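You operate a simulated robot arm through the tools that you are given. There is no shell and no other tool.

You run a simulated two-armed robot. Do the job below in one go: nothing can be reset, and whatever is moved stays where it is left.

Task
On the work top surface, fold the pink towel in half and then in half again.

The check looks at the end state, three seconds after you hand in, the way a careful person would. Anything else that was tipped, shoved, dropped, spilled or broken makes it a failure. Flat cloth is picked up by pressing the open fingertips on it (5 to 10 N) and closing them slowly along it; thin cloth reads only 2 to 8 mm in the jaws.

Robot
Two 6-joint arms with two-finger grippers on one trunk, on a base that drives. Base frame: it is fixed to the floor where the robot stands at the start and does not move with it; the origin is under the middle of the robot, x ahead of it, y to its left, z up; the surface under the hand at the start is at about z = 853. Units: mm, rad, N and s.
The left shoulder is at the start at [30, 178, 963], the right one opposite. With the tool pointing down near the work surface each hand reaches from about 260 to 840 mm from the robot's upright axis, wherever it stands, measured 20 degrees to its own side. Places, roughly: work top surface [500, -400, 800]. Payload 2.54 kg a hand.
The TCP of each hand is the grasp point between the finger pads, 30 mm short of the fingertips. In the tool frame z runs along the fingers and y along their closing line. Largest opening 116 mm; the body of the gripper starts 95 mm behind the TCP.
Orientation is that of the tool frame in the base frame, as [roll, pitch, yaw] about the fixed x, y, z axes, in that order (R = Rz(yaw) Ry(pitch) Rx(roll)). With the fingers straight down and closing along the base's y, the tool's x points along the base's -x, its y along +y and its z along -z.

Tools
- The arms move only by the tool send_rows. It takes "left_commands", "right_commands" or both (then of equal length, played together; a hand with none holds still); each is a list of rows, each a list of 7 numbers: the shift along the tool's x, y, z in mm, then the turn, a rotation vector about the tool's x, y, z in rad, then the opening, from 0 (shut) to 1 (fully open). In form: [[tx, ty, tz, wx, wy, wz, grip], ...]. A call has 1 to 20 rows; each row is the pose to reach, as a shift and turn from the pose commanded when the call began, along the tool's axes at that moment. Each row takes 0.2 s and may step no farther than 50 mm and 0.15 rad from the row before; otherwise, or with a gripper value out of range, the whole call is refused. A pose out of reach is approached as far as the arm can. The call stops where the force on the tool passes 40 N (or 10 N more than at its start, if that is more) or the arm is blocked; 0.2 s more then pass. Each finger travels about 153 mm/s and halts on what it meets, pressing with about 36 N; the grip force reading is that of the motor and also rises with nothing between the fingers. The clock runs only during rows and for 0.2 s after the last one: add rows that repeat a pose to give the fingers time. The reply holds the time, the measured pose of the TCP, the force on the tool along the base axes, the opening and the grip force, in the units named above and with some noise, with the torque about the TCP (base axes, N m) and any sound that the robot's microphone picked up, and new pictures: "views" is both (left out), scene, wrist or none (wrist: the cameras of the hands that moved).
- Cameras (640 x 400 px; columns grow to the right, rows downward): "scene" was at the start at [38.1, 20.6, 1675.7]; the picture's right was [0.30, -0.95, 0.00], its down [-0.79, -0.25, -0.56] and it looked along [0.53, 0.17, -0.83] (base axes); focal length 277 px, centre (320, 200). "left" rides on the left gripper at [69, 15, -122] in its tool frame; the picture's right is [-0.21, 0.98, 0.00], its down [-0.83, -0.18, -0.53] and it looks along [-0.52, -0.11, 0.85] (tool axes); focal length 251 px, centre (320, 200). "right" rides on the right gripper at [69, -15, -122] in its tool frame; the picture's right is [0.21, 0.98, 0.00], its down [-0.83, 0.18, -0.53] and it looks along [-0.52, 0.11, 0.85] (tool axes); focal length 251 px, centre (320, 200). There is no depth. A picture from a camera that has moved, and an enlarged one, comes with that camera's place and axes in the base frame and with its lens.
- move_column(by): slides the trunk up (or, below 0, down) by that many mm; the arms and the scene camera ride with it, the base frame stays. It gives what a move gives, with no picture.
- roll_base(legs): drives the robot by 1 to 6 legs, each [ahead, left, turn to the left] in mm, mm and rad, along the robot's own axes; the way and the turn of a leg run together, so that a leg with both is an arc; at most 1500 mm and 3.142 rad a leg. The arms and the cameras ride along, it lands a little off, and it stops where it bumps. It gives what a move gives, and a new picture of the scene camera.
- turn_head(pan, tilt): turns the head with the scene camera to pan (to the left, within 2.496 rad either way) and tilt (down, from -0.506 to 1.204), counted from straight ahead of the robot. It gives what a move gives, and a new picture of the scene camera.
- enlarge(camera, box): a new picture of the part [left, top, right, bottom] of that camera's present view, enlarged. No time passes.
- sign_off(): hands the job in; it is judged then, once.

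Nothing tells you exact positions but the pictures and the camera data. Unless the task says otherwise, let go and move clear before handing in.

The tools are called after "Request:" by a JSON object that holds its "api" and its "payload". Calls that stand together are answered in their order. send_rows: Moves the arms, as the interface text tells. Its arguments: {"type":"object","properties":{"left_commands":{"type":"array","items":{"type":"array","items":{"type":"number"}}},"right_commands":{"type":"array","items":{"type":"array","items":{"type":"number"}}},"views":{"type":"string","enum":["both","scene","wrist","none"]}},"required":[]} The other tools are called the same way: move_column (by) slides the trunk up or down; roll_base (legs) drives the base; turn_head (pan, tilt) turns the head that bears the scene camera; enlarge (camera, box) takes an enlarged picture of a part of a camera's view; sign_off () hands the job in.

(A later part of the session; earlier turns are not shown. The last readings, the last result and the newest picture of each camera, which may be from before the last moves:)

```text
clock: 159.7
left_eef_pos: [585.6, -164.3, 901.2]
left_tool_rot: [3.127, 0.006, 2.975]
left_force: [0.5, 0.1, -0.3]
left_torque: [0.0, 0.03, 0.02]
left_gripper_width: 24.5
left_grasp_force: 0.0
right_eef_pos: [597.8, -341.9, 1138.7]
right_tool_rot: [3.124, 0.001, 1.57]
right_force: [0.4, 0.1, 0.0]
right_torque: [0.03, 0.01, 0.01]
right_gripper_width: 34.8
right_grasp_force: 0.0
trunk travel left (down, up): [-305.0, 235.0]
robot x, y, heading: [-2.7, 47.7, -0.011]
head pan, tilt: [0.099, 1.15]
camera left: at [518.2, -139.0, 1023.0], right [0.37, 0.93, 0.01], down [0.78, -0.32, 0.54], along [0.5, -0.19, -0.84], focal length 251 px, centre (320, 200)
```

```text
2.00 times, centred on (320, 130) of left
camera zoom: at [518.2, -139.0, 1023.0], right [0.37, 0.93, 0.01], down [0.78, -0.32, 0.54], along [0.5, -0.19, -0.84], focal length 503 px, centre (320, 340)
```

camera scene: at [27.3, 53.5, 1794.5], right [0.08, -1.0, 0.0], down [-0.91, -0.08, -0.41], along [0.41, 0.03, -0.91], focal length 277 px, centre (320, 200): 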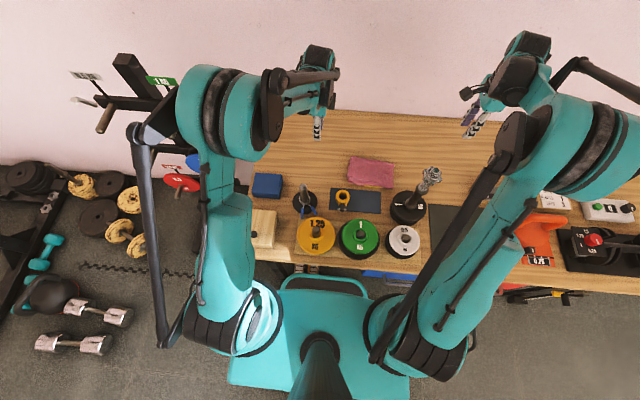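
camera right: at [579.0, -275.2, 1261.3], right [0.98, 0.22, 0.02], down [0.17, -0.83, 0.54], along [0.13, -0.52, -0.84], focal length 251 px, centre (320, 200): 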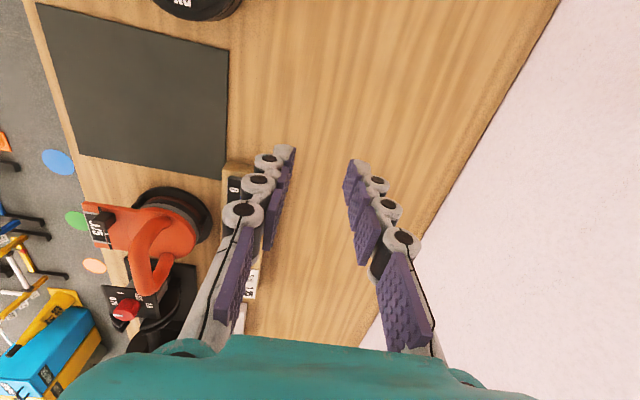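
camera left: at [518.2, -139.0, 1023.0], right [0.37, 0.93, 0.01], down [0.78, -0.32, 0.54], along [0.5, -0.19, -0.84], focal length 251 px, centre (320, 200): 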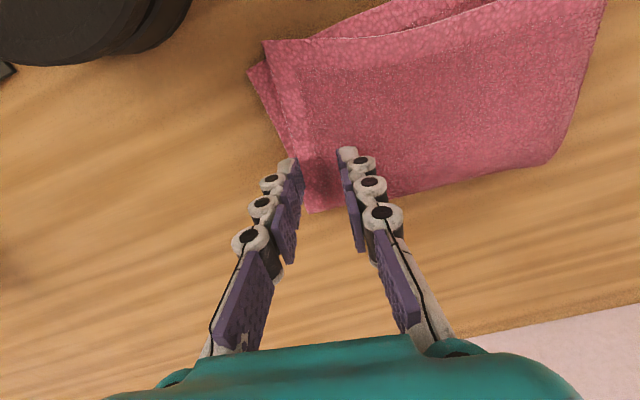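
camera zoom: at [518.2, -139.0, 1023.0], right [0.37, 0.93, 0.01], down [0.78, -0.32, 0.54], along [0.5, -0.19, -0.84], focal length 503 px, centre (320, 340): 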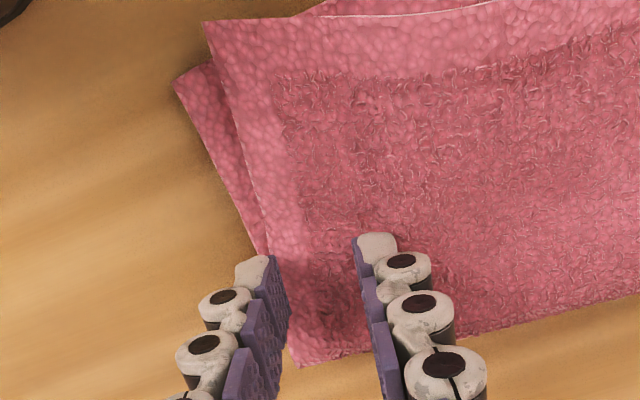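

Request:
{"api": "send_rows", "payload": {"left_commands": [[0, 0, 6, 0, 0, 0, 0.21], [0, 0, 11, 0, 0, 0, 0.21], [0, 0, 14, 0, 0, 0, 0.21], [0, 0, 15.5, 0, 0, 0, 0.21], [0, 0, 15.5, 0, 0, 0, 0.21]], "views": "none"}}

```text
clock: 160.9
left_eef_pos: [587.1, -164.0, 885.4]
left_tool_rot: [3.128, 0.008, 2.975]
left_force: [-0.2, 0.2, 9.5]
left_torque: [0.04, 0.05, 0.05]
left_gripper_width: 24.8
left_grasp_force: 0.1
right_eef_pos: [596.1, -341.9, 1139.4]
right_tool_rot: [3.122, 0.0, 1.572]
right_force: [-0.7, -0.7, 0.3]
right_torque: [0.0, 0.0, 0.02]
right_gripper_width: 34.7
right_grasp_force: 0.1
trunk travel left (down, up): [-305.0, 235.0]
robot x, y, heading: [-2.9, 46.3, -0.015]
head pan, tilt: [0.099, 1.15]
```

Request:
{"api": "send_rows", "payload": {"left_commands": [[0, 0, 0, 0, 0, 0, 0.19], [0, 0, 0, 0, 0, 0, 0.17], [0, 0, 0, 0, 0, 0, 0.15], [0, 0, 0, 0, 0, 0, 0.13], [0, 0, 0, 0, 0, 0, 0.11], [0, 0, 0, 0, 0, 0, 0.09], [0, 0, 0, 0, 0, 0, 0.07], [0, 0, 0, 0, 0, 0, 0.05], [0, 0, 0, 0, 0, 0, 0.03], [0, 0, 0, 0, 0, 0, 0], [0, 0, 0, 0, 0, 0, 0], [0, 0, 0, 0, 0, 0, 0]], "views": "wrist"}}

Request:
{"api": "enlarge", "payload": {"camera": "left", "box": [160, 30, 480, 230]}}

```text
clock: 163.5
left_eef_pos: [587.8, -164.6, 883.9]
left_tool_rot: [3.127, 0.006, 2.975]
left_force: [0.0, 1.6, 6.2]
left_torque: [0.04, -0.02, 0.06]
left_gripper_width: 3.7
left_grasp_force: 32.6
right_eef_pos: [597.7, -342.0, 1140.1]
right_tool_rot: [3.123, 0.0, 1.573]
right_force: [0.7, 0.8, -0.5]
right_torque: [0.02, 0.03, -0.02]
right_gripper_width: 34.9
right_grasp_force: 0.1
trunk travel left (down, up): [-305.0, 235.0]
robot x, y, heading: [-5.2, 48.3, -0.015]
head pan, tilt: [0.099, 1.15]
camera left: at [520.3, -137.8, 1007.9], right [0.37, 0.93, 0.01], down [0.78, -0.32, 0.54], along [0.5, -0.19, -0.84], focal length 251 px, centre (320, 200)
```

left: 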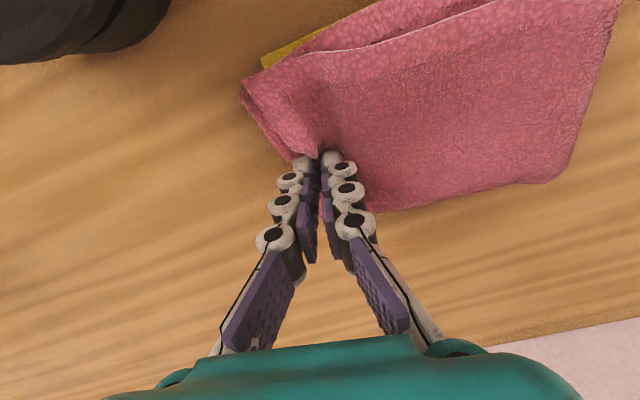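

```text
2.00 times, centred on (320, 130) of left
camera zoom: at [520.3, -137.8, 1007.9], right [0.37, 0.93, 0.01], down [0.78, -0.32, 0.54], along [0.5, -0.19, -0.84], focal length 503 px, centre (320, 340)
```

zoom: 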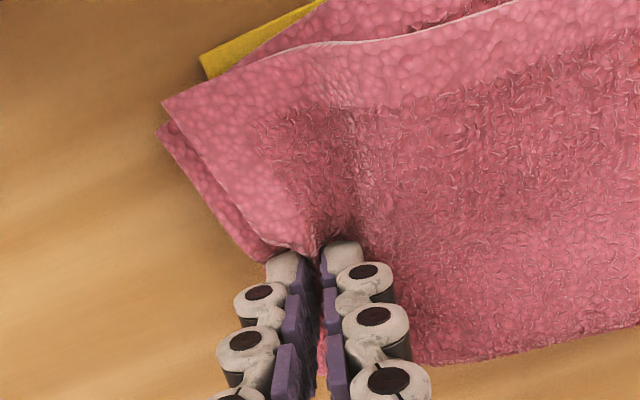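

Only the upper layer was taken (3.7 mm). I'll reopen wider and press more firmly to gather both layers.

Request:
{"api": "send_rows", "payload": {"left_commands": [[0, 0, 0, 0, 0, 0, 0.08], [0, 0, 0, 0, 0, 0, 0.18], [0, 0, -4, 0, 0, 0, 0.28], [0, 2, -6, 0, 0, 0, 0.3], [0, 2, -6, 0, 0, 0, 0.3], [0, 2, -3, 0, 0, 0, 0.3], [0, 2, 0, 0, 0, 0, 0.3], [0, 2, 0.6, 0, 0, 0, 0.3], [0, 2, 0.6, 0, 0, 0, 0.3]], "views": "none"}}

```text
clock: 165.5
left_eef_pos: [587.7, -160.3, 883.9]
left_tool_rot: [3.128, 0.008, 2.976]
left_force: [1.3, -0.2, 6.3]
left_torque: [0.17, 0.0, 0.01]
left_gripper_width: 35.7
left_grasp_force: 0.2
right_eef_pos: [596.8, -341.1, 1140.1]
right_tool_rot: [3.122, 0.0, 1.573]
right_force: [-0.3, -0.7, -0.1]
right_torque: [-0.01, -0.02, -0.02]
right_gripper_width: 34.9
right_grasp_force: 0.0
trunk travel left (down, up): [-305.0, 235.0]
robot x, y, heading: [-2.6, 50.2, -0.017]
head pan, tilt: [0.099, 1.15]
```

Request:
{"api": "send_rows", "payload": {"left_commands": [[0, 0, 0.5, 0, 0, 0, 0.3], [0, 0, 0.7, 0, 0, 0, 0.275], [0, 0, 0.7, 0, 0, 0, 0.25], [0, 0, 0.7, 0, 0, 0, 0.225], [0, 0, 0.7, 0, 0, 0, 0.2], [0, 0, 0.7, 0, 0, 0, 0.175], [0, 0, 0.7, 0, 0, 0, 0.15], [0, 0, 0.7, 0, 0, 0, 0.125], [0, 0, 0.7, 0, 0, 0, 0.1], [0, 0, 0.7, 0, 0, 0, 0.075], [0, 0, 0.7, 0, 0, 0, 0.05], [0, 0, 0.7, 0, 0, 0, 0.025], [0, 0, 0.7, 0, 0, 0, 0], [0, 0, 0.7, 0, 0, 0, 0], [0, 0, 0.7, 0, 0, 0, 0]], "views": "wrist"}}

Request:
{"api": "enlarge", "payload": {"camera": "left", "box": [160, 30, 480, 230]}}

```text
clock: 168.7
left_eef_pos: [588.8, -160.7, 883.9]
left_tool_rot: [3.127, 0.007, 2.974]
left_force: [1.8, 1.5, 7.5]
left_torque: [0.14, 0.01, -0.03]
left_gripper_width: 5.6
left_grasp_force: 34.0
right_eef_pos: [598.6, -340.6, 1138.7]
right_tool_rot: [3.122, -0.002, 1.572]
right_force: [-0.5, 0.1, -1.3]
right_torque: [0.04, -0.02, 0.03]
right_gripper_width: 34.9
right_grasp_force: 0.1
trunk travel left (down, up): [-305.0, 235.0]
robot x, y, heading: [-1.3, 49.8, -0.012]
head pan, tilt: [0.099, 1.15]
camera left: at [520.9, -135.0, 1006.9], right [0.37, 0.93, 0.01], down [0.78, -0.32, 0.54], along [0.5, -0.19, -0.84], focal length 251 px, centre (320, 200)
```

left: 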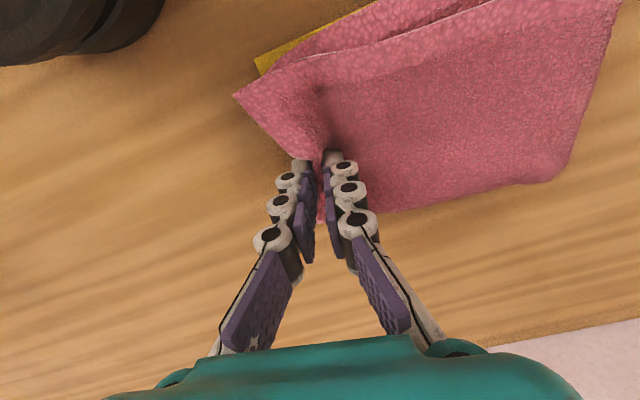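

```text
2.00 times, centred on (320, 130) of left
camera zoom: at [520.9, -135.0, 1006.9], right [0.37, 0.93, 0.01], down [0.78, -0.32, 0.54], along [0.5, -0.19, -0.84], focal length 503 px, centre (320, 340)
```

zoom: 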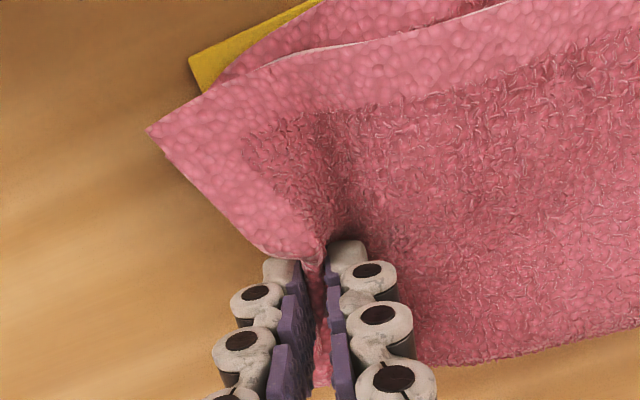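

Now 5.6 mm is in the jaws, which means both layers. I'll lift the end and check.

Request:
{"api": "send_rows", "payload": {"left_commands": [[0.5, 2.7, -18, 0, 0, 0, 0], [1.4, 8.6, -36, 0, 0, 0, 0], [2.9, 17.5, -54, 0, 0, 0, 0], [4.9, 29.3, -71, 0, 0, 0, 0], [7.4, 44.1, -86, 0, 0, 0, 0], [10.2, 60.8, -98, 0, 0, 0, 0]], "views": "both"}}

Request:
{"api": "enlarge", "payload": {"camera": "left", "box": [160, 30, 480, 230]}}

Request:
{"api": "enlarge", "payload": {"camera": "scene", "box": [300, 120, 420, 195]}}

```text
clock: 170.1
left_eef_pos: [587.3, -99.6, 981.6]
left_tool_rot: [3.128, 0.007, 2.976]
left_force: [0.1, -0.4, 0.4]
left_torque: [0.04, 0.0, 0.0]
left_gripper_width: 5.4
left_grasp_force: 33.8
right_eef_pos: [597.4, -340.3, 1139.1]
right_tool_rot: [3.122, 0.0, 1.571]
right_force: [-0.6, -0.5, 0.2]
right_torque: [0.03, 0.02, -0.01]
right_gripper_width: 34.6
right_grasp_force: 0.0
trunk travel left (down, up): [-305.0, 235.0]
robot x, y, heading: [-2.4, 45.3, -0.021]
head pan, tilt: [0.099, 1.15]
camera scene: at [26.5, 53.3, 1794.5], right [0.08, -1.0, 0.0], down [-0.91, -0.08, -0.41], along [0.41, 0.03, -0.91], focal length 277 px, centre (320, 200)
camera left: at [520.3, -74.5, 1105.7], right [0.37, 0.93, 0.01], down [0.78, -0.32, 0.54], along [0.5, -0.19, -0.84], focal length 251 px, centre (320, 200)
```

scene: 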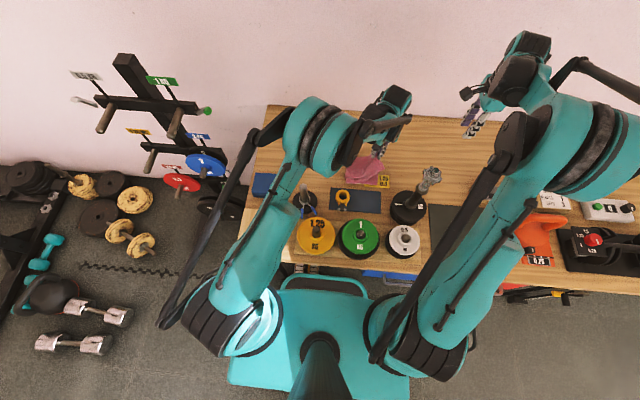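
left: 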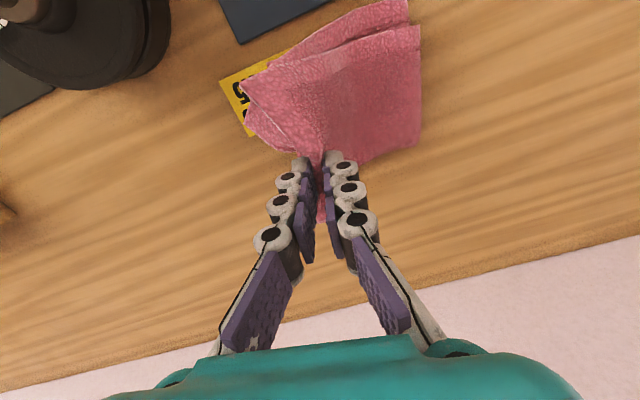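

```text
2.00 times, centred on (320, 130) of left
camera zoom: at [520.3, -74.5, 1105.7], right [0.37, 0.93, 0.01], down [0.78, -0.32, 0.54], along [0.5, -0.19, -0.84], focal length 503 px, centre (320, 340)
```

zoom: 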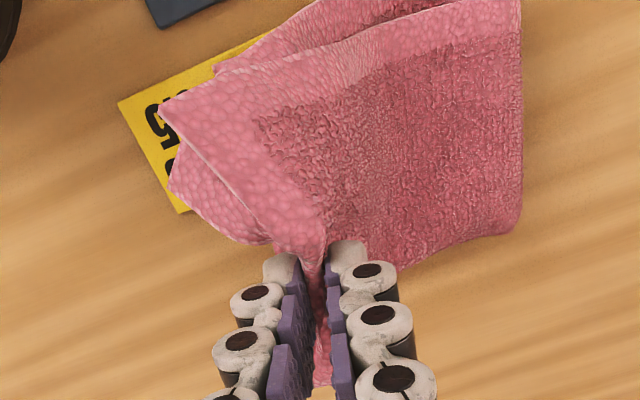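

```text
5.33 times, centred on (360, 158) of scene
camera zoom: at [26.5, 53.3, 1794.5], right [0.08, -1.0, 0.0], down [-0.91, -0.08, -0.41], along [0.41, 0.03, -0.91], focal length 1478 px, centre (107, 427)
```

zoom: 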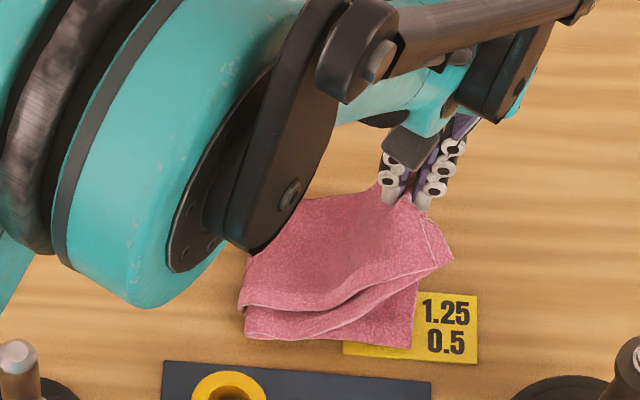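

Both layers of the top half are up, and the bottom half and card are in place. I'll swing past upright so the bottom re-lays out to its full half.

Request:
{"api": "send_rows", "payload": {"left_commands": [[3.2, 18.7, -9, 0, 0, 0, 0], [6.5, 38.5, -15, 0, 0, 0, 0], [9.9, 59.2, -18, 0, 0, 0, 0], [13.6, 80.9, -18, 0, 0, 0, 0], [17.2, 102.6, -17, 0, 0, 0, 0], [20.7, 123.3, -14, 0, 0, 0, 0], [23.9, 142, -8, 0, 0, 0, 0], [23.9, 142, -8, 0, 0, 0, 0]], "views": "both"}}

Request:
{"api": "enlarge", "payload": {"camera": "scene", "box": [300, 120, 420, 195]}}

Request:
{"api": "enlarge", "payload": {"camera": "left", "box": [100, 0, 500, 250]}}

```text
clock: 171.9
left_eef_pos: [588.4, 44.6, 993.6]
left_tool_rot: [3.127, 0.006, 2.975]
left_force: [0.1, 0.0, 0.7]
left_torque: [0.07, -0.04, -0.02]
left_gripper_width: 5.6
left_grasp_force: 34.0
right_eef_pos: [597.6, -342.4, 1137.8]
right_tool_rot: [3.124, 0.0, 1.571]
right_force: [0.6, 0.5, 0.7]
right_torque: [-0.01, 0.01, -0.01]
right_gripper_width: 34.8
right_grasp_force: 0.1
trunk travel left (down, up): [-305.0, 235.0]
robot x, y, heading: [-4.4, 54.4, -0.02]
head pan, tilt: [0.099, 1.15]
camera scene: at [26.7, 51.9, 1794.5], right [0.08, -1.0, 0.0], down [-0.91, -0.08, -0.41], along [0.41, 0.03, -0.91], focal length 277 px, centre (320, 200)
camera left: at [521.7, 69.9, 1115.2], right [0.37, 0.93, 0.02], down [0.78, -0.32, 0.54], along [0.5, -0.19, -0.84], focal length 251 px, centre (320, 200)
```

scene: 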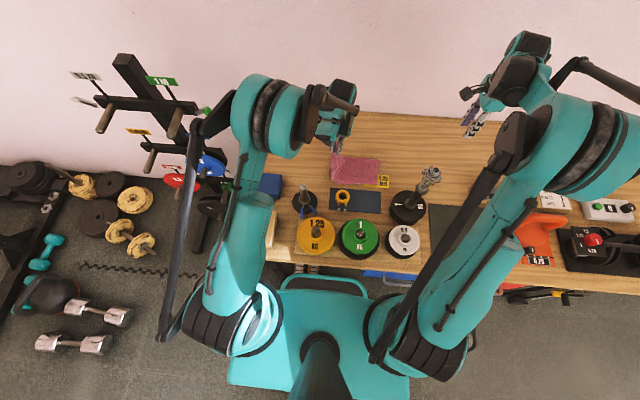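
left: 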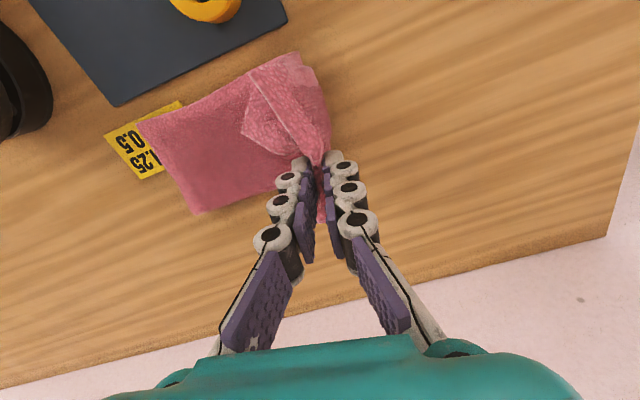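

```text
5.33 times, centred on (360, 158) of scene
camera zoom: at [26.7, 51.9, 1794.5], right [0.08, -1.0, 0.0], down [-0.91, -0.08, -0.41], along [0.41, 0.03, -0.91], focal length 1478 px, centre (107, 427)
```

zoom: 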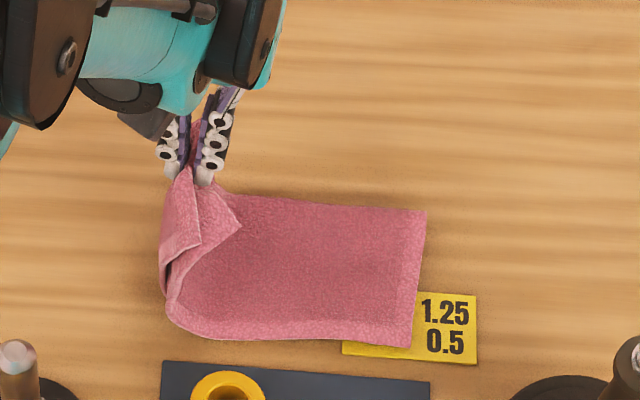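

```text
1.60 times, centred on (300, 125) of left
camera zoom: at [521.7, 69.9, 1115.2], right [0.37, 0.93, 0.02], down [0.78, -0.32, 0.54], along [0.5, -0.19, -0.84], focal length 402 px, centre (352, 320)
```

zoom: 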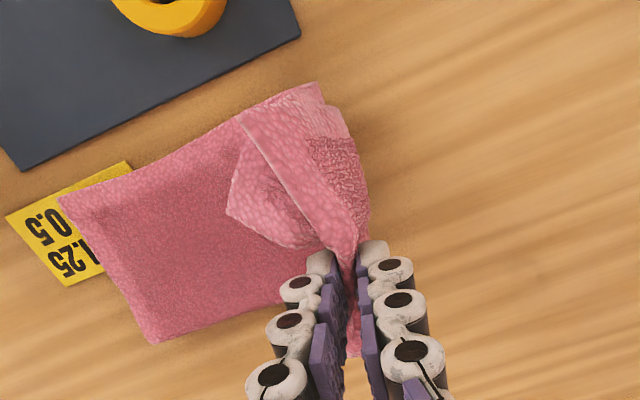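

The bottom half lies flat again with its right edge clean. I'll bring the end back over on a slacker path, lining it up with that edge.

Request:
{"api": "send_rows", "payload": {"left_commands": [[-3.1, -12.7, -1, 0, 0, -0.01, 0], [-7.8, -28.1, 1, 0, 0, -0.02, 0], [-11.7, -45.7, 3, 0, 0, -0.03, 0], [-16.7, -63.1, 9, 0, 0, -0.04, 0], [-20.5, -79.7, 18, 0, 0, -0.05, 0], [-25, -94.2, 29, 0, 0, -0.06, 0], [-27.9, -105.8, 41, 0, 0, -0.065, 0], [-30.6, -115.5, 53, 0, 0, -0.065, 0], [-32.9, -123.2, 65, 0, 0, -0.065, 0]], "views": "both"}}

Request:
{"api": "enlarge", "payload": {"camera": "left", "box": [100, 0, 500, 250]}}

Request:
{"api": "enlarge", "payload": {"camera": "scene", "box": [300, 120, 420, 195]}}

```text
clock: 173.9
left_eef_pos: [600.4, -83.2, 924.4]
left_tool_rot: [3.126, 0.007, 3.04]
left_force: [1.3, 0.5, 0.4]
left_torque: [0.06, 0.0, -0.07]
left_gripper_width: 5.4
left_grasp_force: 34.3
right_eef_pos: [597.8, -342.9, 1139.2]
right_tool_rot: [3.124, -0.001, 1.57]
right_force: [-0.6, -0.6, 0.3]
right_torque: [-0.03, -0.01, -0.05]
right_gripper_width: 34.6
right_grasp_force: 0.0
trunk travel left (down, up): [-305.0, 235.0]
robot x, y, heading: [-2.5, 49.9, -0.015]
head pan, tilt: [0.099, 1.15]
camera scene: at [27.4, 52.1, 1794.5], right [0.08, -1.0, 0.0], down [-0.91, -0.08, -0.41], along [0.41, 0.03, -0.91], focal length 277 px, centre (320, 200)
camera left: at [532.2, -61.4, 1048.7], right [0.31, 0.95, 0.01], down [0.8, -0.27, 0.54], along [0.51, -0.16, -0.84], focal length 251 px, centre (320, 200)
```

scene: 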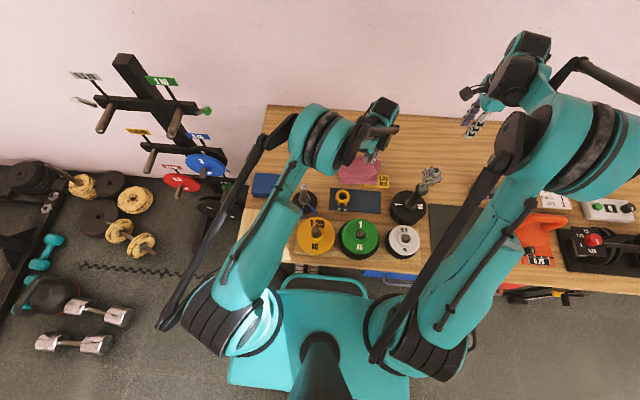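
left: 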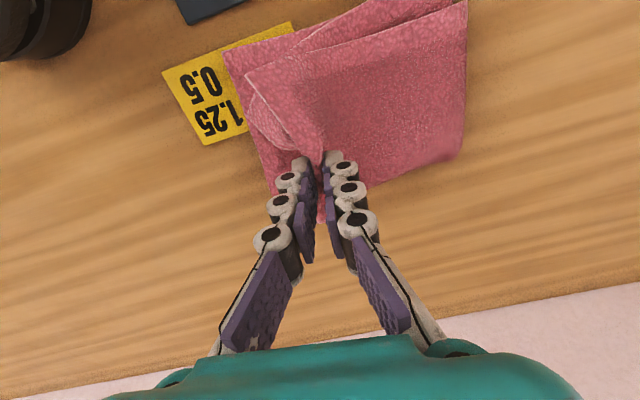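

```text
1.60 times, centred on (300, 125) of left
camera zoom: at [532.2, -61.4, 1048.7], right [0.31, 0.95, 0.01], down [0.8, -0.27, 0.54], along [0.51, -0.16, -0.84], focal length 402 px, centre (352, 320)
```

zoom: 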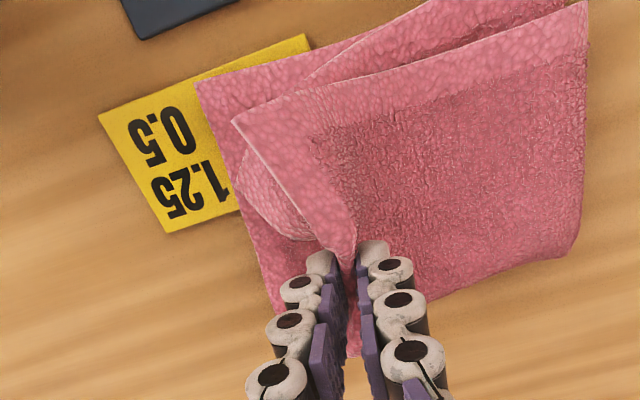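

```text
5.33 times, centred on (360, 158) of scene
camera zoom: at [27.4, 52.1, 1794.5], right [0.08, -1.0, 0.0], down [-0.91, -0.08, -0.41], along [0.41, 0.03, -0.91], focal length 1478 px, centre (107, 427)
```

zoom: 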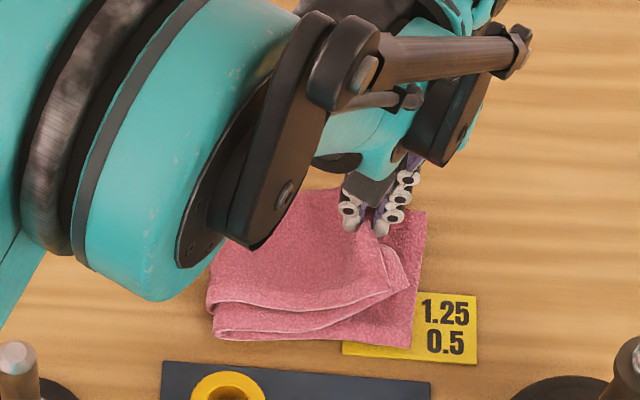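

Request:
{"api": "send_rows", "payload": {"left_commands": [[2.5, -5.3, 11, 0, 0, 0, 0], [5, -10.6, 22, 0, 0, 0, 0], [6.6, -13.7, 30, 0, 0, 0, 0], [6.6, -13.7, 30, 0, 0, 0, 0]], "views": "wrist"}}

Request:
{"api": "enlarge", "payload": {"camera": "left", "box": [100, 0, 500, 250]}}

Request:
{"api": "enlarge", "payload": {"camera": "scene", "box": [300, 120, 420, 195]}}

```text
clock: 174.9
left_eef_pos: [591.7, -95.7, 897.1]
left_tool_rot: [3.126, 0.008, 3.041]
left_force: [-0.2, 0.1, 1.3]
left_torque: [0.04, 0.0, -0.09]
left_gripper_width: 5.4
left_grasp_force: 34.3
right_eef_pos: [597.7, -341.7, 1139.2]
right_tool_rot: [3.124, -0.001, 1.573]
right_force: [0.3, -0.8, 0.5]
right_torque: [-0.02, -0.04, -0.01]
right_gripper_width: 34.8
right_grasp_force: 0.1
trunk travel left (down, up): [-305.0, 235.0]
robot x, y, heading: [1.2, 47.3, -0.018]
head pan, tilt: [0.099, 1.15]
camera left: at [522.9, -73.8, 1019.1], right [0.31, 0.95, 0.01], down [0.8, -0.27, 0.54], along [0.51, -0.16, -0.84], focal length 251 px, centre (320, 200)
```

left: 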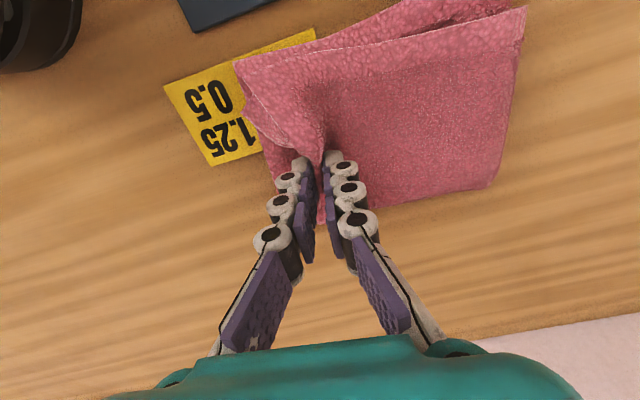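

```text
1.60 times, centred on (300, 125) of left
camera zoom: at [522.9, -73.8, 1019.1], right [0.31, 0.95, 0.01], down [0.8, -0.27, 0.54], along [0.51, -0.16, -0.84], focal length 402 px, centre (352, 320)
```

zoom: 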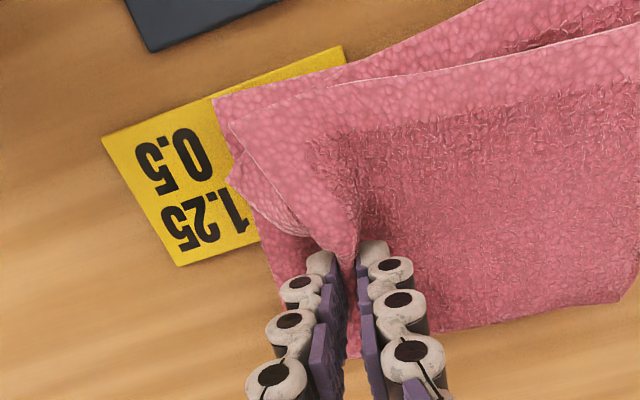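

```text
5.33 times, centred on (360, 158) of scene
camera zoom: at [26.7, 52.6, 1794.5], right [0.08, -1.0, 0.0], down [-0.91, -0.08, -0.41], along [0.41, 0.03, -0.91], focal length 1478 px, centre (107, 427)
```

zoom: 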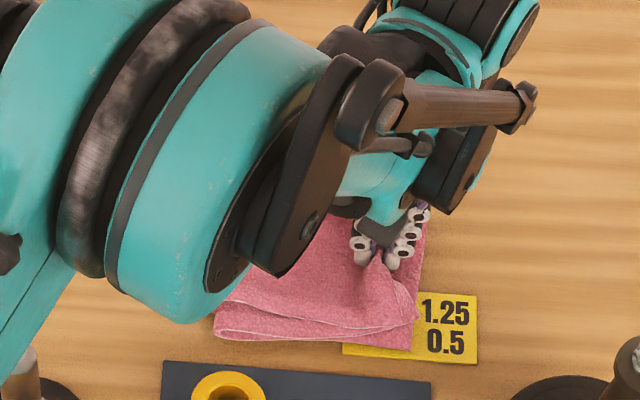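

The end now lines up with the bottom half's right edge to within about a centimetre. I'll nudge it slightly towards me and release.

Request:
{"api": "send_rows", "payload": {"left_commands": [[2.5, -1, 0, 0, 0, 0, 0], [5, -2, 1, 0, 0, 0, 0], [5, -2, 2, 0, 0, 0, 0], [5, -2, 2, 0, 0, 0, 0.05], [5, -2, 2, 0, 0, 0, 0.1], [5, -2, 2, 0, 0, 0, 0.16], [5, -2, 2, 0, 0, 0, 0.22], [5, -2, 2, 0, 0, 0, 0.3], [5, -2, 2, 0, 0, 0, 0.3], [5, -2, -10, 0, 0, 0, 0.3], [5, -2, -40, 0, 0, 0, 0.3], [5, -2, -80, 0, 0, 0, 0.3], [5, 30, -120, 0, 0, 0, 0.3], [5, 75, -150, 0, 0, 0, 0.3], [0, 120, -160, 0, 0, 0, 0.3], [0, 165, -160, 0, 0, 0, 0.3], [0, 205, -160, 0, 0, 0, 0.3], [0, 205, -160, 0, 0, 0, 0.3]], "views": "both"}}

Request:
{"api": "enlarge", "payload": {"camera": "scene", "box": [300, 120, 420, 195]}}

Request:
{"api": "enlarge", "payload": {"camera": "left", "box": [0, 0, 320, 200]}}

```text
refused: row 13 steps farther than a row can; nothing moved
```

```text
5.33 times, centred on (360, 158) of scene
camera zoom: at [26.7, 52.6, 1794.5], right [0.08, -1.0, 0.0], down [-0.91, -0.08, -0.41], along [0.41, 0.03, -0.91], focal length 1478 px, centre (107, 427)
```

zoom: 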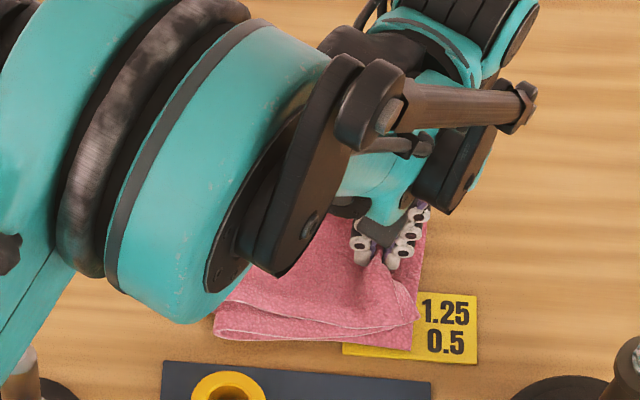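

```text
2.00 times, centred on (160, 100) of left
camera zoom: at [522.9, -73.8, 1019.1], right [0.31, 0.95, 0.01], down [0.8, -0.27, 0.54], along [0.51, -0.16, -0.84], focal length 503 px, centre (640, 400)
```

zoom: 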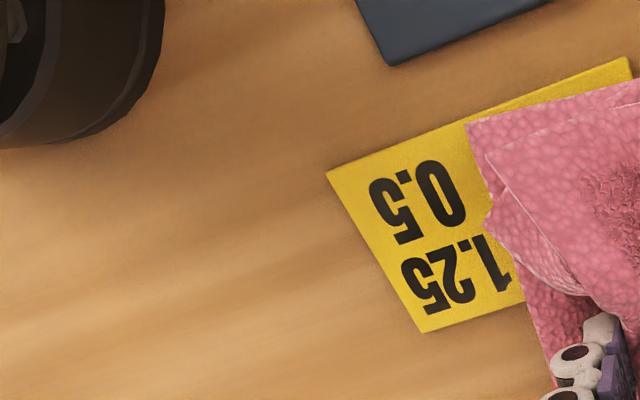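

That call was refused because one step was too long, and nothing moved. I'll resend it with smaller steps.

Request:
{"api": "send_rows", "payload": {"left_commands": [[2.5, -1, 0, 0, 0, 0, 0], [5, -2, 1, 0, 0, 0, 0], [5, -2, 2, 0, 0, 0, 0], [5, -2, 2, 0, 0, 0, 0.05], [5, -2, 2, 0, 0, 0, 0.1], [5, -2, 2, 0, 0, 0, 0.16], [5, -2, 2, 0, 0, 0, 0.22], [5, -2, 2, 0, 0, 0, 0.3], [5, -2, 2, 0, 0, 0, 0.3], [5, -2, -10, 0, 0, 0, 0.3], [5, -2, -40, 0, 0, 0, 0.3], [5, -2, -80, 0, 0, 0, 0.3], [5, 20, -115, 0, 0, 0, 0.3], [5, 55, -145, 0, 0, 0, 0.3], [0, 98, -160, 0, 0, 0, 0.3], [0, 145, -160, 0, 0, 0, 0.3], [0, 192, -160, 0, 0, 0, 0.3], [0, 205, -160, 0, 0, 0, 0.3]], "views": "both"}}

Request:
{"api": "enlarge", "payload": {"camera": "scene", "box": [300, 120, 420, 195]}}

Request:
{"api": "enlarge", "payload": {"camera": "left", "box": [0, 0, 320, 200]}}

```text
clock: 178.7
left_eef_pos: [611.1, 107.7, 1058.8]
left_tool_rot: [3.127, 0.005, 3.041]
left_force: [-0.2, 0.3, -0.3]
left_torque: [-0.01, 0.0, 0.03]
left_gripper_width: 34.7
left_grasp_force: 0.1
right_eef_pos: [597.2, -341.8, 1138.1]
right_tool_rot: [3.123, 0.0, 1.568]
right_force: [0.8, -1.0, 0.0]
right_torque: [0.0, 0.05, 0.02]
right_gripper_width: 34.7
right_grasp_force: 0.0
trunk travel left (down, up): [-305.0, 235.0]
robot x, y, heading: [-4.5, 50.7, -0.012]
head pan, tilt: [0.099, 1.15]
camera scene: at [26.9, 51.7, 1794.5], right [0.08, -1.0, 0.0], down [-0.91, -0.08, -0.41], along [0.41, 0.03, -0.91], focal length 277 px, centre (320, 200)
camera left: at [540.7, 129.1, 1182.5], right [0.31, 0.95, 0.01], down [0.8, -0.27, 0.54], along [0.51, -0.16, -0.84], focal length 251 px, centre (320, 200)
```

scene: 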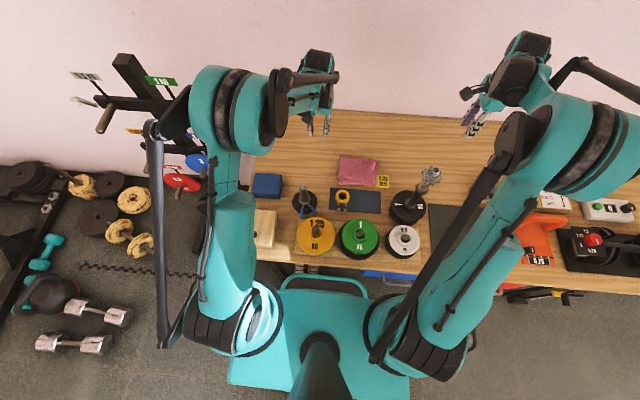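
left: 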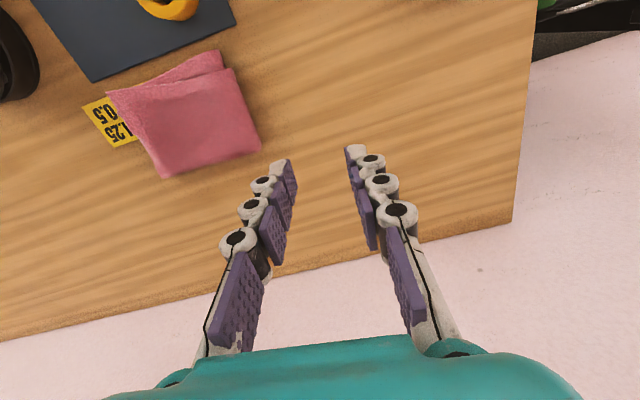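

```text
5.33 times, centred on (360, 158) of scene
camera zoom: at [26.9, 51.7, 1794.5], right [0.08, -1.0, 0.0], down [-0.91, -0.08, -0.41], along [0.41, 0.03, -0.91], focal length 1478 px, centre (107, 427)
```

zoom: 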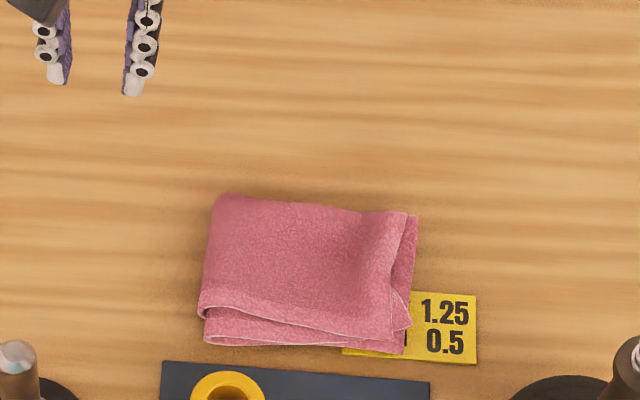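

```text
2.00 times, centred on (160, 100) of left
camera zoom: at [540.7, 129.1, 1182.5], right [0.31, 0.95, 0.01], down [0.8, -0.27, 0.54], along [0.51, -0.16, -0.84], focal length 503 px, centre (640, 400)
```

zoom: 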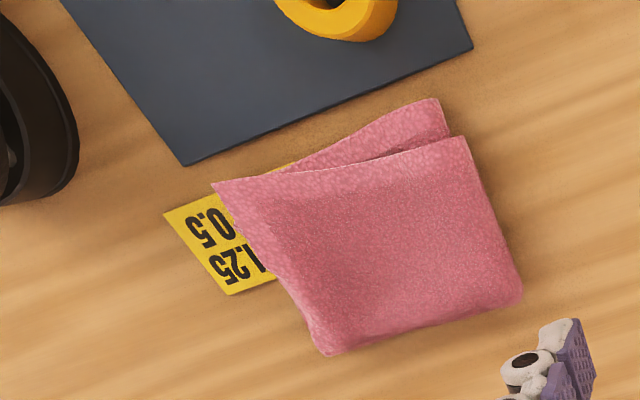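

The towel now lies as a quarter. I'll wait for it to settle and inspect it closely.

Request:
{"api": "send_rows", "payload": {"left_commands": [[0, 5, -10, 0, 0, 0, 0.3], [0, 10, -20, 0, 0, 0, 0.3], [0, 10, -20, 0, 0, 0, 0.3], [0, 10, -20, 0, 0, 0, 0.3], [0, 10, -20, 0, 0, 0, 0.3], [0, 10, -20, 0, 0, 0, 0.3], [0, 10, -20, 0, 0, 0, 0.3], [0, 10, -20, 0, 0, 0, 0.3], [0, 10, -20, 0, 0, 0, 0.3], [0, 10, -20, 0, 0, 0, 0.3], [0, 10, -20, 0, 0, 0, 0.3], [0, 10, -20, 0, 0, 0, 0.3], [0, 10, -20, 0, 0, 0, 0.3], [0, 10, -20, 0, 0, 0, 0.3], [0, 10, -20, 0, 0, 0, 0.3], [0, 10, -20, 0, 0, 0, 0.3], [0, 10, -20, 0, 0, 0, 0.3], [0, 10, -20, 0, 0, 0, 0.3]], "views": "none"}}

Request:
{"api": "enlarge", "payload": {"camera": "scene", "box": [320, 140, 410, 195]}}

Request:
{"api": "enlarge", "payload": {"camera": "left", "box": [60, 20, 280, 158]}}

Request:
{"api": "enlarge", "payload": {"camera": "right", "box": [0, 0, 640, 400]}}

```text
clock: 182.5
left_eef_pos: [609.7, 116.0, 1078.0]
left_tool_rot: [3.129, 0.007, 3.041]
left_force: [0.7, -0.1, 0.2]
left_torque: [0.04, 0.0, -0.01]
left_gripper_width: 34.7
left_grasp_force: 0.1
right_eef_pos: [598.3, -342.4, 1138.6]
right_tool_rot: [3.125, -0.001, 1.57]
right_force: [0.7, -0.3, 0.7]
right_torque: [0.03, -0.01, -0.04]
right_gripper_width: 35.2
right_grasp_force: 0.0
trunk travel left (down, up): [-305.0, 235.0]
robot x, y, heading: [-2.8, 48.4, -0.017]
head pan, tilt: [0.099, 1.15]
```

```text
7.11 times, centred on (365, 168) of scene
camera zoom: at [26.9, 52.4, 1794.5], right [0.08, -1.0, 0.0], down [-0.91, -0.08, -0.41], along [0.41, 0.03, -0.91], focal length 1971 px, centre (0, 431)
```

zoom: 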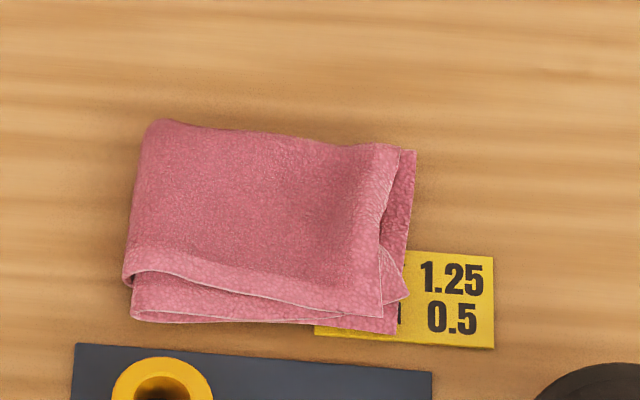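

```text
2.90 times, centred on (170, 89) of left
camera zoom: at [541.8, 137.5, 1201.5], right [0.31, 0.95, 0.01], down [0.8, -0.27, 0.54], along [0.51, -0.16, -0.84], focal length 729 px, centre (755, 522)
```

zoom: 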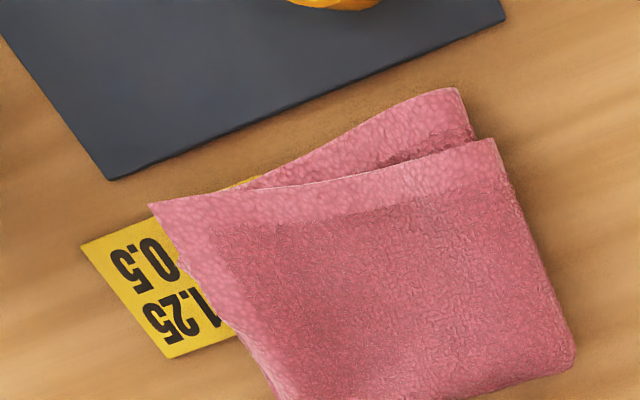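

```text
1.00 times, centred on (320, 200) of right (not enlarged: the box is as wide or as high as the picture)
camera zoom: at [578.6, -275.2, 1261.3], right [0.98, 0.22, 0.02], down [0.17, -0.83, 0.54], along [0.13, -0.52, -0.84], focal length 251 px, centre (320, 200)
```

zoom: 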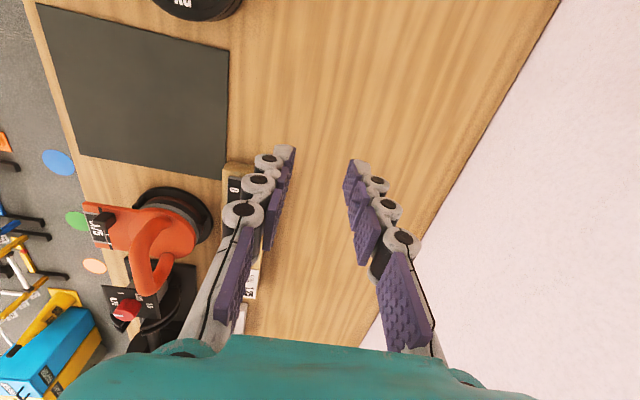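

The towel is folded into quarters, about 150 × 118 mm, with edges within about 1–1.5 cm of each other. The second fold is a bit puffy, so I'll press it flat with a gentle vertical push of the open fingertips along the fold.

Request:
{"api": "send_rows", "payload": {"left_commands": [[1.4, -10, 0, 0, 0, 0.139, 0.35], [2.8, -20, 0, 0, 0, 0.278, 0.4], [4.3, -30, 0, 0, 0, 0.417, 0.45], [5.7, -40, 0, 0, 0, 0.556, 0.5], [7.1, -50, 0, 0, 0, 0.695, 0.52], [8.5, -60, 0, 0, 0, 0.834, 0.52], [10, -70, 20, 0, 0, 0.973, 0.52], [11.4, -80, 45, 0, 0, 1.112, 0.52], [12.8, -90, 75, 0, 0, 1.251, 0.52], [14.2, -100, 105, 0, 0, 1.39, 0.52], [15.7, -110, 135, 0, 0, 1.53, 0.52], [15.7, -110, 153, 0, 0, 1.53, 0.52], [15.7, -110, 153, 0, 0, 1.53, 0.52]], "views": "wrist"}}

Request:
{"api": "enlarge", "payload": {"camera": "left", "box": [140, 40, 500, 265]}}

```text
clock: 185.3
left_eef_pos: [585.8, 8.9, 924.3]
left_tool_rot: [3.134, -0.014, 1.51]
left_force: [0.0, 0.7, -0.4]
left_torque: [0.03, 0.02, 0.01]
left_gripper_width: 60.4
left_grasp_force: 0.1
right_eef_pos: [596.9, -341.5, 1138.5]
right_tool_rot: [3.123, 0.0, 1.57]
right_force: [-0.3, -0.1, 0.4]
right_torque: [0.02, -0.01, -0.02]
right_gripper_width: 34.9
right_grasp_force: 0.1
trunk travel left (down, up): [-305.0, 235.0]
robot x, y, heading: [-3.6, 49.4, -0.017]
head pan, tilt: [0.099, 1.15]
camera left: at [603.5, 77.3, 1048.8], right [0.96, -0.27, 0.0], down [-0.24, -0.82, 0.52], along [-0.14, -0.5, -0.85], focal length 251 px, centre (320, 200)
```

left: 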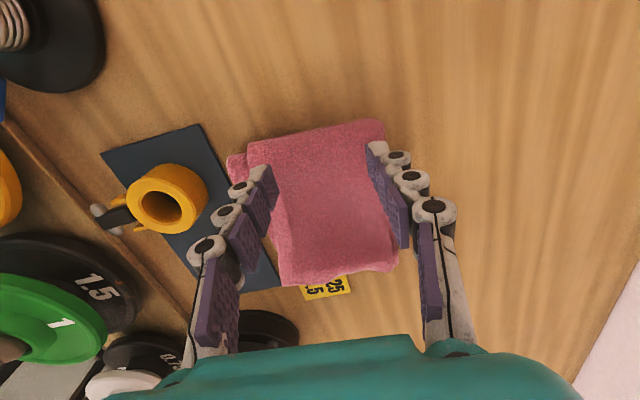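

```text
1.78 times, centred on (320, 152) of left
camera zoom: at [603.5, 77.3, 1048.8], right [0.96, -0.27, 0.0], down [-0.24, -0.82, 0.52], along [-0.14, -0.5, -0.85], focal length 447 px, centre (320, 284)
```

zoom: 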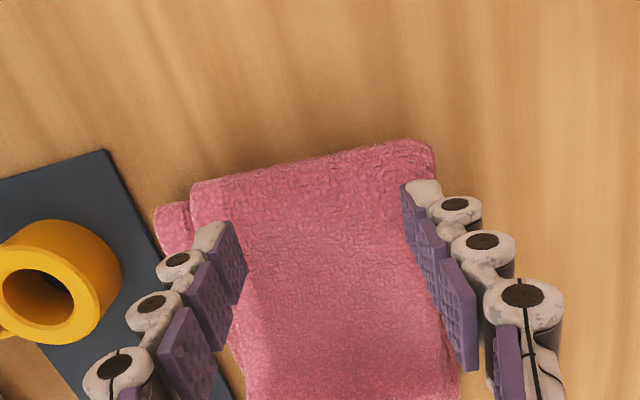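

Request:
{"api": "send_rows", "payload": {"left_commands": [[0, 0, 6, 0, 0, 0, 0.52], [0, 0, 12, 0, 0, 0, 0.52], [0, 0, 17, 0, 0, 0, 0.52], [0, 0, 21, 0, 0, 0, 0.52], [0, 0, 21, 0, 0, 0, 0.52]], "views": "none"}}

```text
clock: 186.5
left_eef_pos: [584.9, 9.7, 903.6]
left_tool_rot: [3.136, -0.014, 1.512]
left_force: [0.5, 0.6, -0.2]
left_torque: [0.0, -0.03, -0.02]
left_gripper_width: 60.6
left_grasp_force: 0.1
right_eef_pos: [597.8, -341.6, 1139.8]
right_tool_rot: [3.124, -0.001, 1.571]
right_force: [-0.4, 0.2, 1.6]
right_torque: [0.0, 0.0, 0.0]
right_gripper_width: 34.8
right_grasp_force: 0.0
trunk travel left (down, up): [-305.0, 235.0]
robot x, y, heading: [-5.9, 48.5, -0.015]
head pan, tilt: [0.099, 1.15]
```

Request:
{"api": "send_rows", "payload": {"left_commands": [[0, 0, 3, 0, 0, 0, 0.52], [0, 0, 6, 0, 0, 0, 0.52], [0, 0, 8, 0, 0, 0, 0.52], [0, 0, 10, 0, 0, 0, 0.52], [0, 0, 10, 0, 0, 0, 0.52]], "views": "none"}}

```text
clock: 187.7
left_eef_pos: [585.8, 12.1, 893.5]
left_tool_rot: [3.134, -0.015, 1.512]
left_force: [0.3, -0.1, 2.1]
left_torque: [-0.04, 0.0, 0.01]
left_gripper_width: 60.3
left_grasp_force: 0.1
right_eef_pos: [597.3, -341.7, 1139.6]
right_tool_rot: [3.123, 0.0, 1.572]
right_force: [0.9, 0.0, 0.1]
right_torque: [0.01, 0.0, 0.05]
right_gripper_width: 34.7
right_grasp_force: 0.1
trunk travel left (down, up): [-305.0, 235.0]
robot x, y, heading: [-3.6, 48.0, -0.014]
head pan, tilt: [0.099, 1.15]
```

Request:
{"api": "send_rows", "payload": {"left_commands": [[0, 0, 1, 0, 0, 0, 0.52], [0, 0, 2, 0, 0, 0, 0.52], [0, 0, 2.5, 0, 0, 0, 0.52], [0, 0, 2.5, 0, 0, 0, 0.52], [0, 0, 2.5, 0, 0, 0, 0.52], [0, 0, 2.5, 0, 0, 0, 0.52], [0, 0, 0, 0, 0, 0, 0.52], [0, 0, -10, 0, 0, 0, 0.52], [0, 0, -40, 0, 0, 0, 0.52], [0, 0, -80, 0, 0, 0, 0.52], [20, 0, -120, 0, 0, 0, 0.52], [55, 0, -150, 0, 0, 0, 0.52], [100, 0, -160, 0, 0, 0, 0.4]], "views": "both"}}

Request:
{"api": "enlarge", "payload": {"camera": "scene", "box": [320, 140, 410, 195]}}

Request:
{"api": "enlarge", "payload": {"camera": "left", "box": [200, 60, 460, 222]}}

```text
clock: 190.5
left_eef_pos: [591.7, 109.5, 1054.9]
left_tool_rot: [3.134, -0.013, 1.51]
left_force: [-0.5, 0.8, -0.3]
left_torque: [-0.04, 0.02, -0.02]
left_gripper_width: 46.2
left_grasp_force: 0.0
right_eef_pos: [597.6, -340.2, 1138.6]
right_tool_rot: [3.123, 0.001, 1.571]
right_force: [0.8, 0.9, -0.3]
right_torque: [0.0, 0.0, 0.02]
right_gripper_width: 34.7
right_grasp_force: 0.0
trunk travel left (down, up): [-305.0, 235.0]
robot x, y, heading: [-1.8, 43.8, -0.014]
head pan, tilt: [0.099, 1.15]
camera scene: at [26.6, 54.6, 1794.5], right [0.08, -1.0, 0.0], down [-0.91, -0.08, -0.41], along [0.41, 0.03, -0.91], focal length 277 px, centre (320, 200)
camera left: at [609.6, 177.9, 1178.6], right [0.96, -0.27, 0.0], down [-0.24, -0.82, 0.52], along [-0.14, -0.5, -0.85], focal length 251 px, centre (320, 200)
```

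scene: 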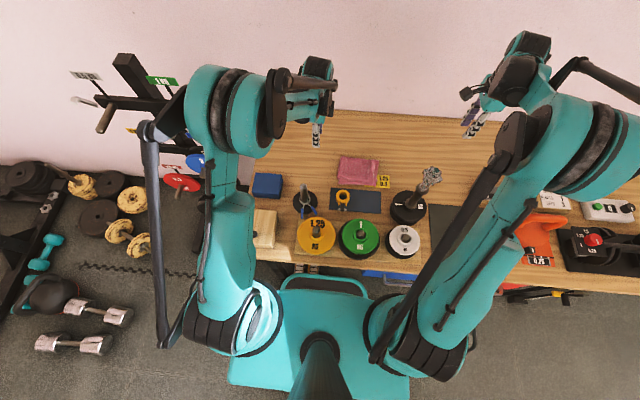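
left: 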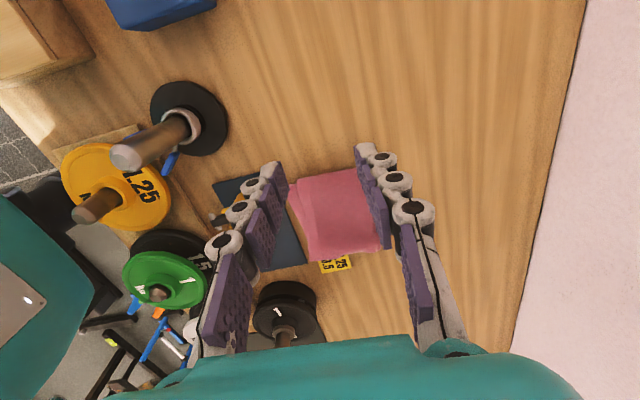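

```text
7.11 times, centred on (365, 168) of scene
camera zoom: at [26.6, 54.6, 1794.5], right [0.08, -1.0, 0.0], down [-0.91, -0.08, -0.41], along [0.41, 0.03, -0.91], focal length 1971 px, centre (0, 431)
```

zoom: 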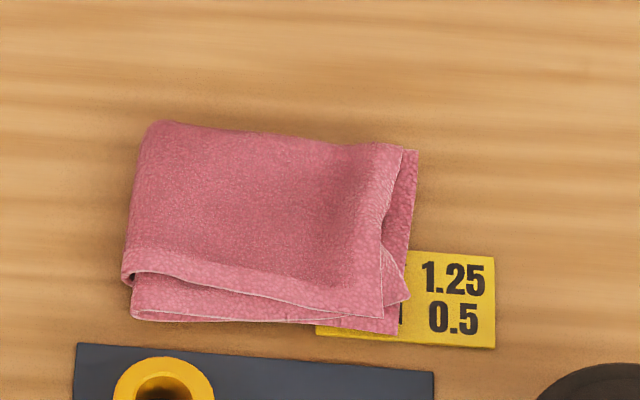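

```text
2.46 times, centred on (330, 141) of left
camera zoom: at [609.6, 177.9, 1178.6], right [0.96, -0.27, 0.0], down [-0.24, -0.82, 0.52], along [-0.14, -0.5, -0.85], focal length 619 px, centre (295, 345)
```

zoom: 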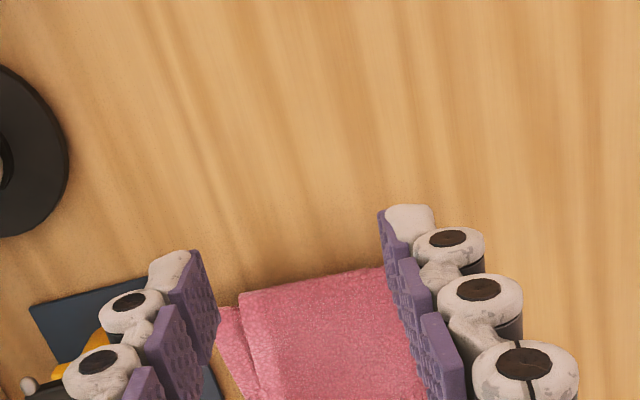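

The fold is flatter, but there's still a slight hump near the right end of the top layers. I'll press straight down there with the open fingertips, stepping towards the free edge to smooth it out.

Request:
{"api": "send_rows", "payload": {"left_commands": [[-42, 0.6, 0, 0, 0, 0, 0.45], [-84, 1.2, 10, 0, 0, 0, 0.5], [-126, 1.8, 30, 0, 0, 0, 0.52], [-165, 2.4, 60, 0, 0, 0, 0.52], [-170, 2.4, 100, 0, 0, 0, 0.52], [-170, 2.4, 135, 0, 0, 0, 0.52], [-170, 2.4, 150, 0, 0, 0, 0.52], [-170, 2.4, 157, 0, 0, 0, 0.52], [-170, 2.4, 161, 0, 0, 0, 0.52], [-170, 2.4, 161, 0, 0, 0, 0.52]], "views": "wrist"}}

```text
clock: 192.7
left_eef_pos: [585.8, -59.1, 890.9]
left_tool_rot: [3.135, -0.014, 1.513]
left_force: [-0.8, 0.9, 6.0]
left_torque: [-0.03, 0.07, -0.02]
left_gripper_width: 60.0
left_grasp_force: 0.1
right_eef_pos: [596.5, -342.7, 1138.9]
right_tool_rot: [3.122, 0.0, 1.57]
right_force: [0.2, 0.1, 0.0]
right_torque: [-0.02, -0.01, 0.01]
right_gripper_width: 34.5
right_grasp_force: 0.3
trunk travel left (down, up): [-305.0, 235.0]
robot x, y, heading: [-6.4, 48.0, -0.016]
head pan, tilt: [0.099, 1.15]
camera left: at [602.8, 8.5, 1014.6], right [0.96, -0.27, 0.0], down [-0.23, -0.82, 0.52], along [-0.14, -0.5, -0.85], focal length 251 px, centre (320, 200)
```

left: 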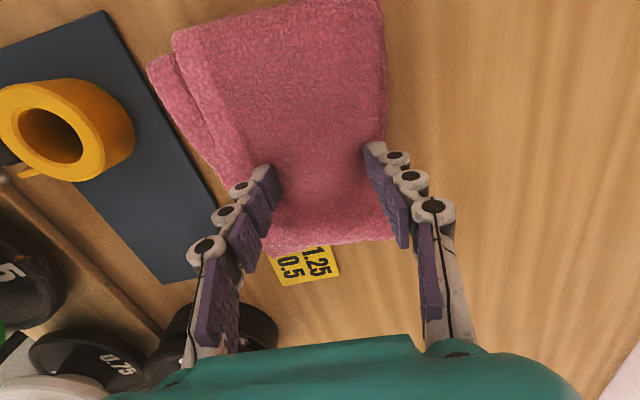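

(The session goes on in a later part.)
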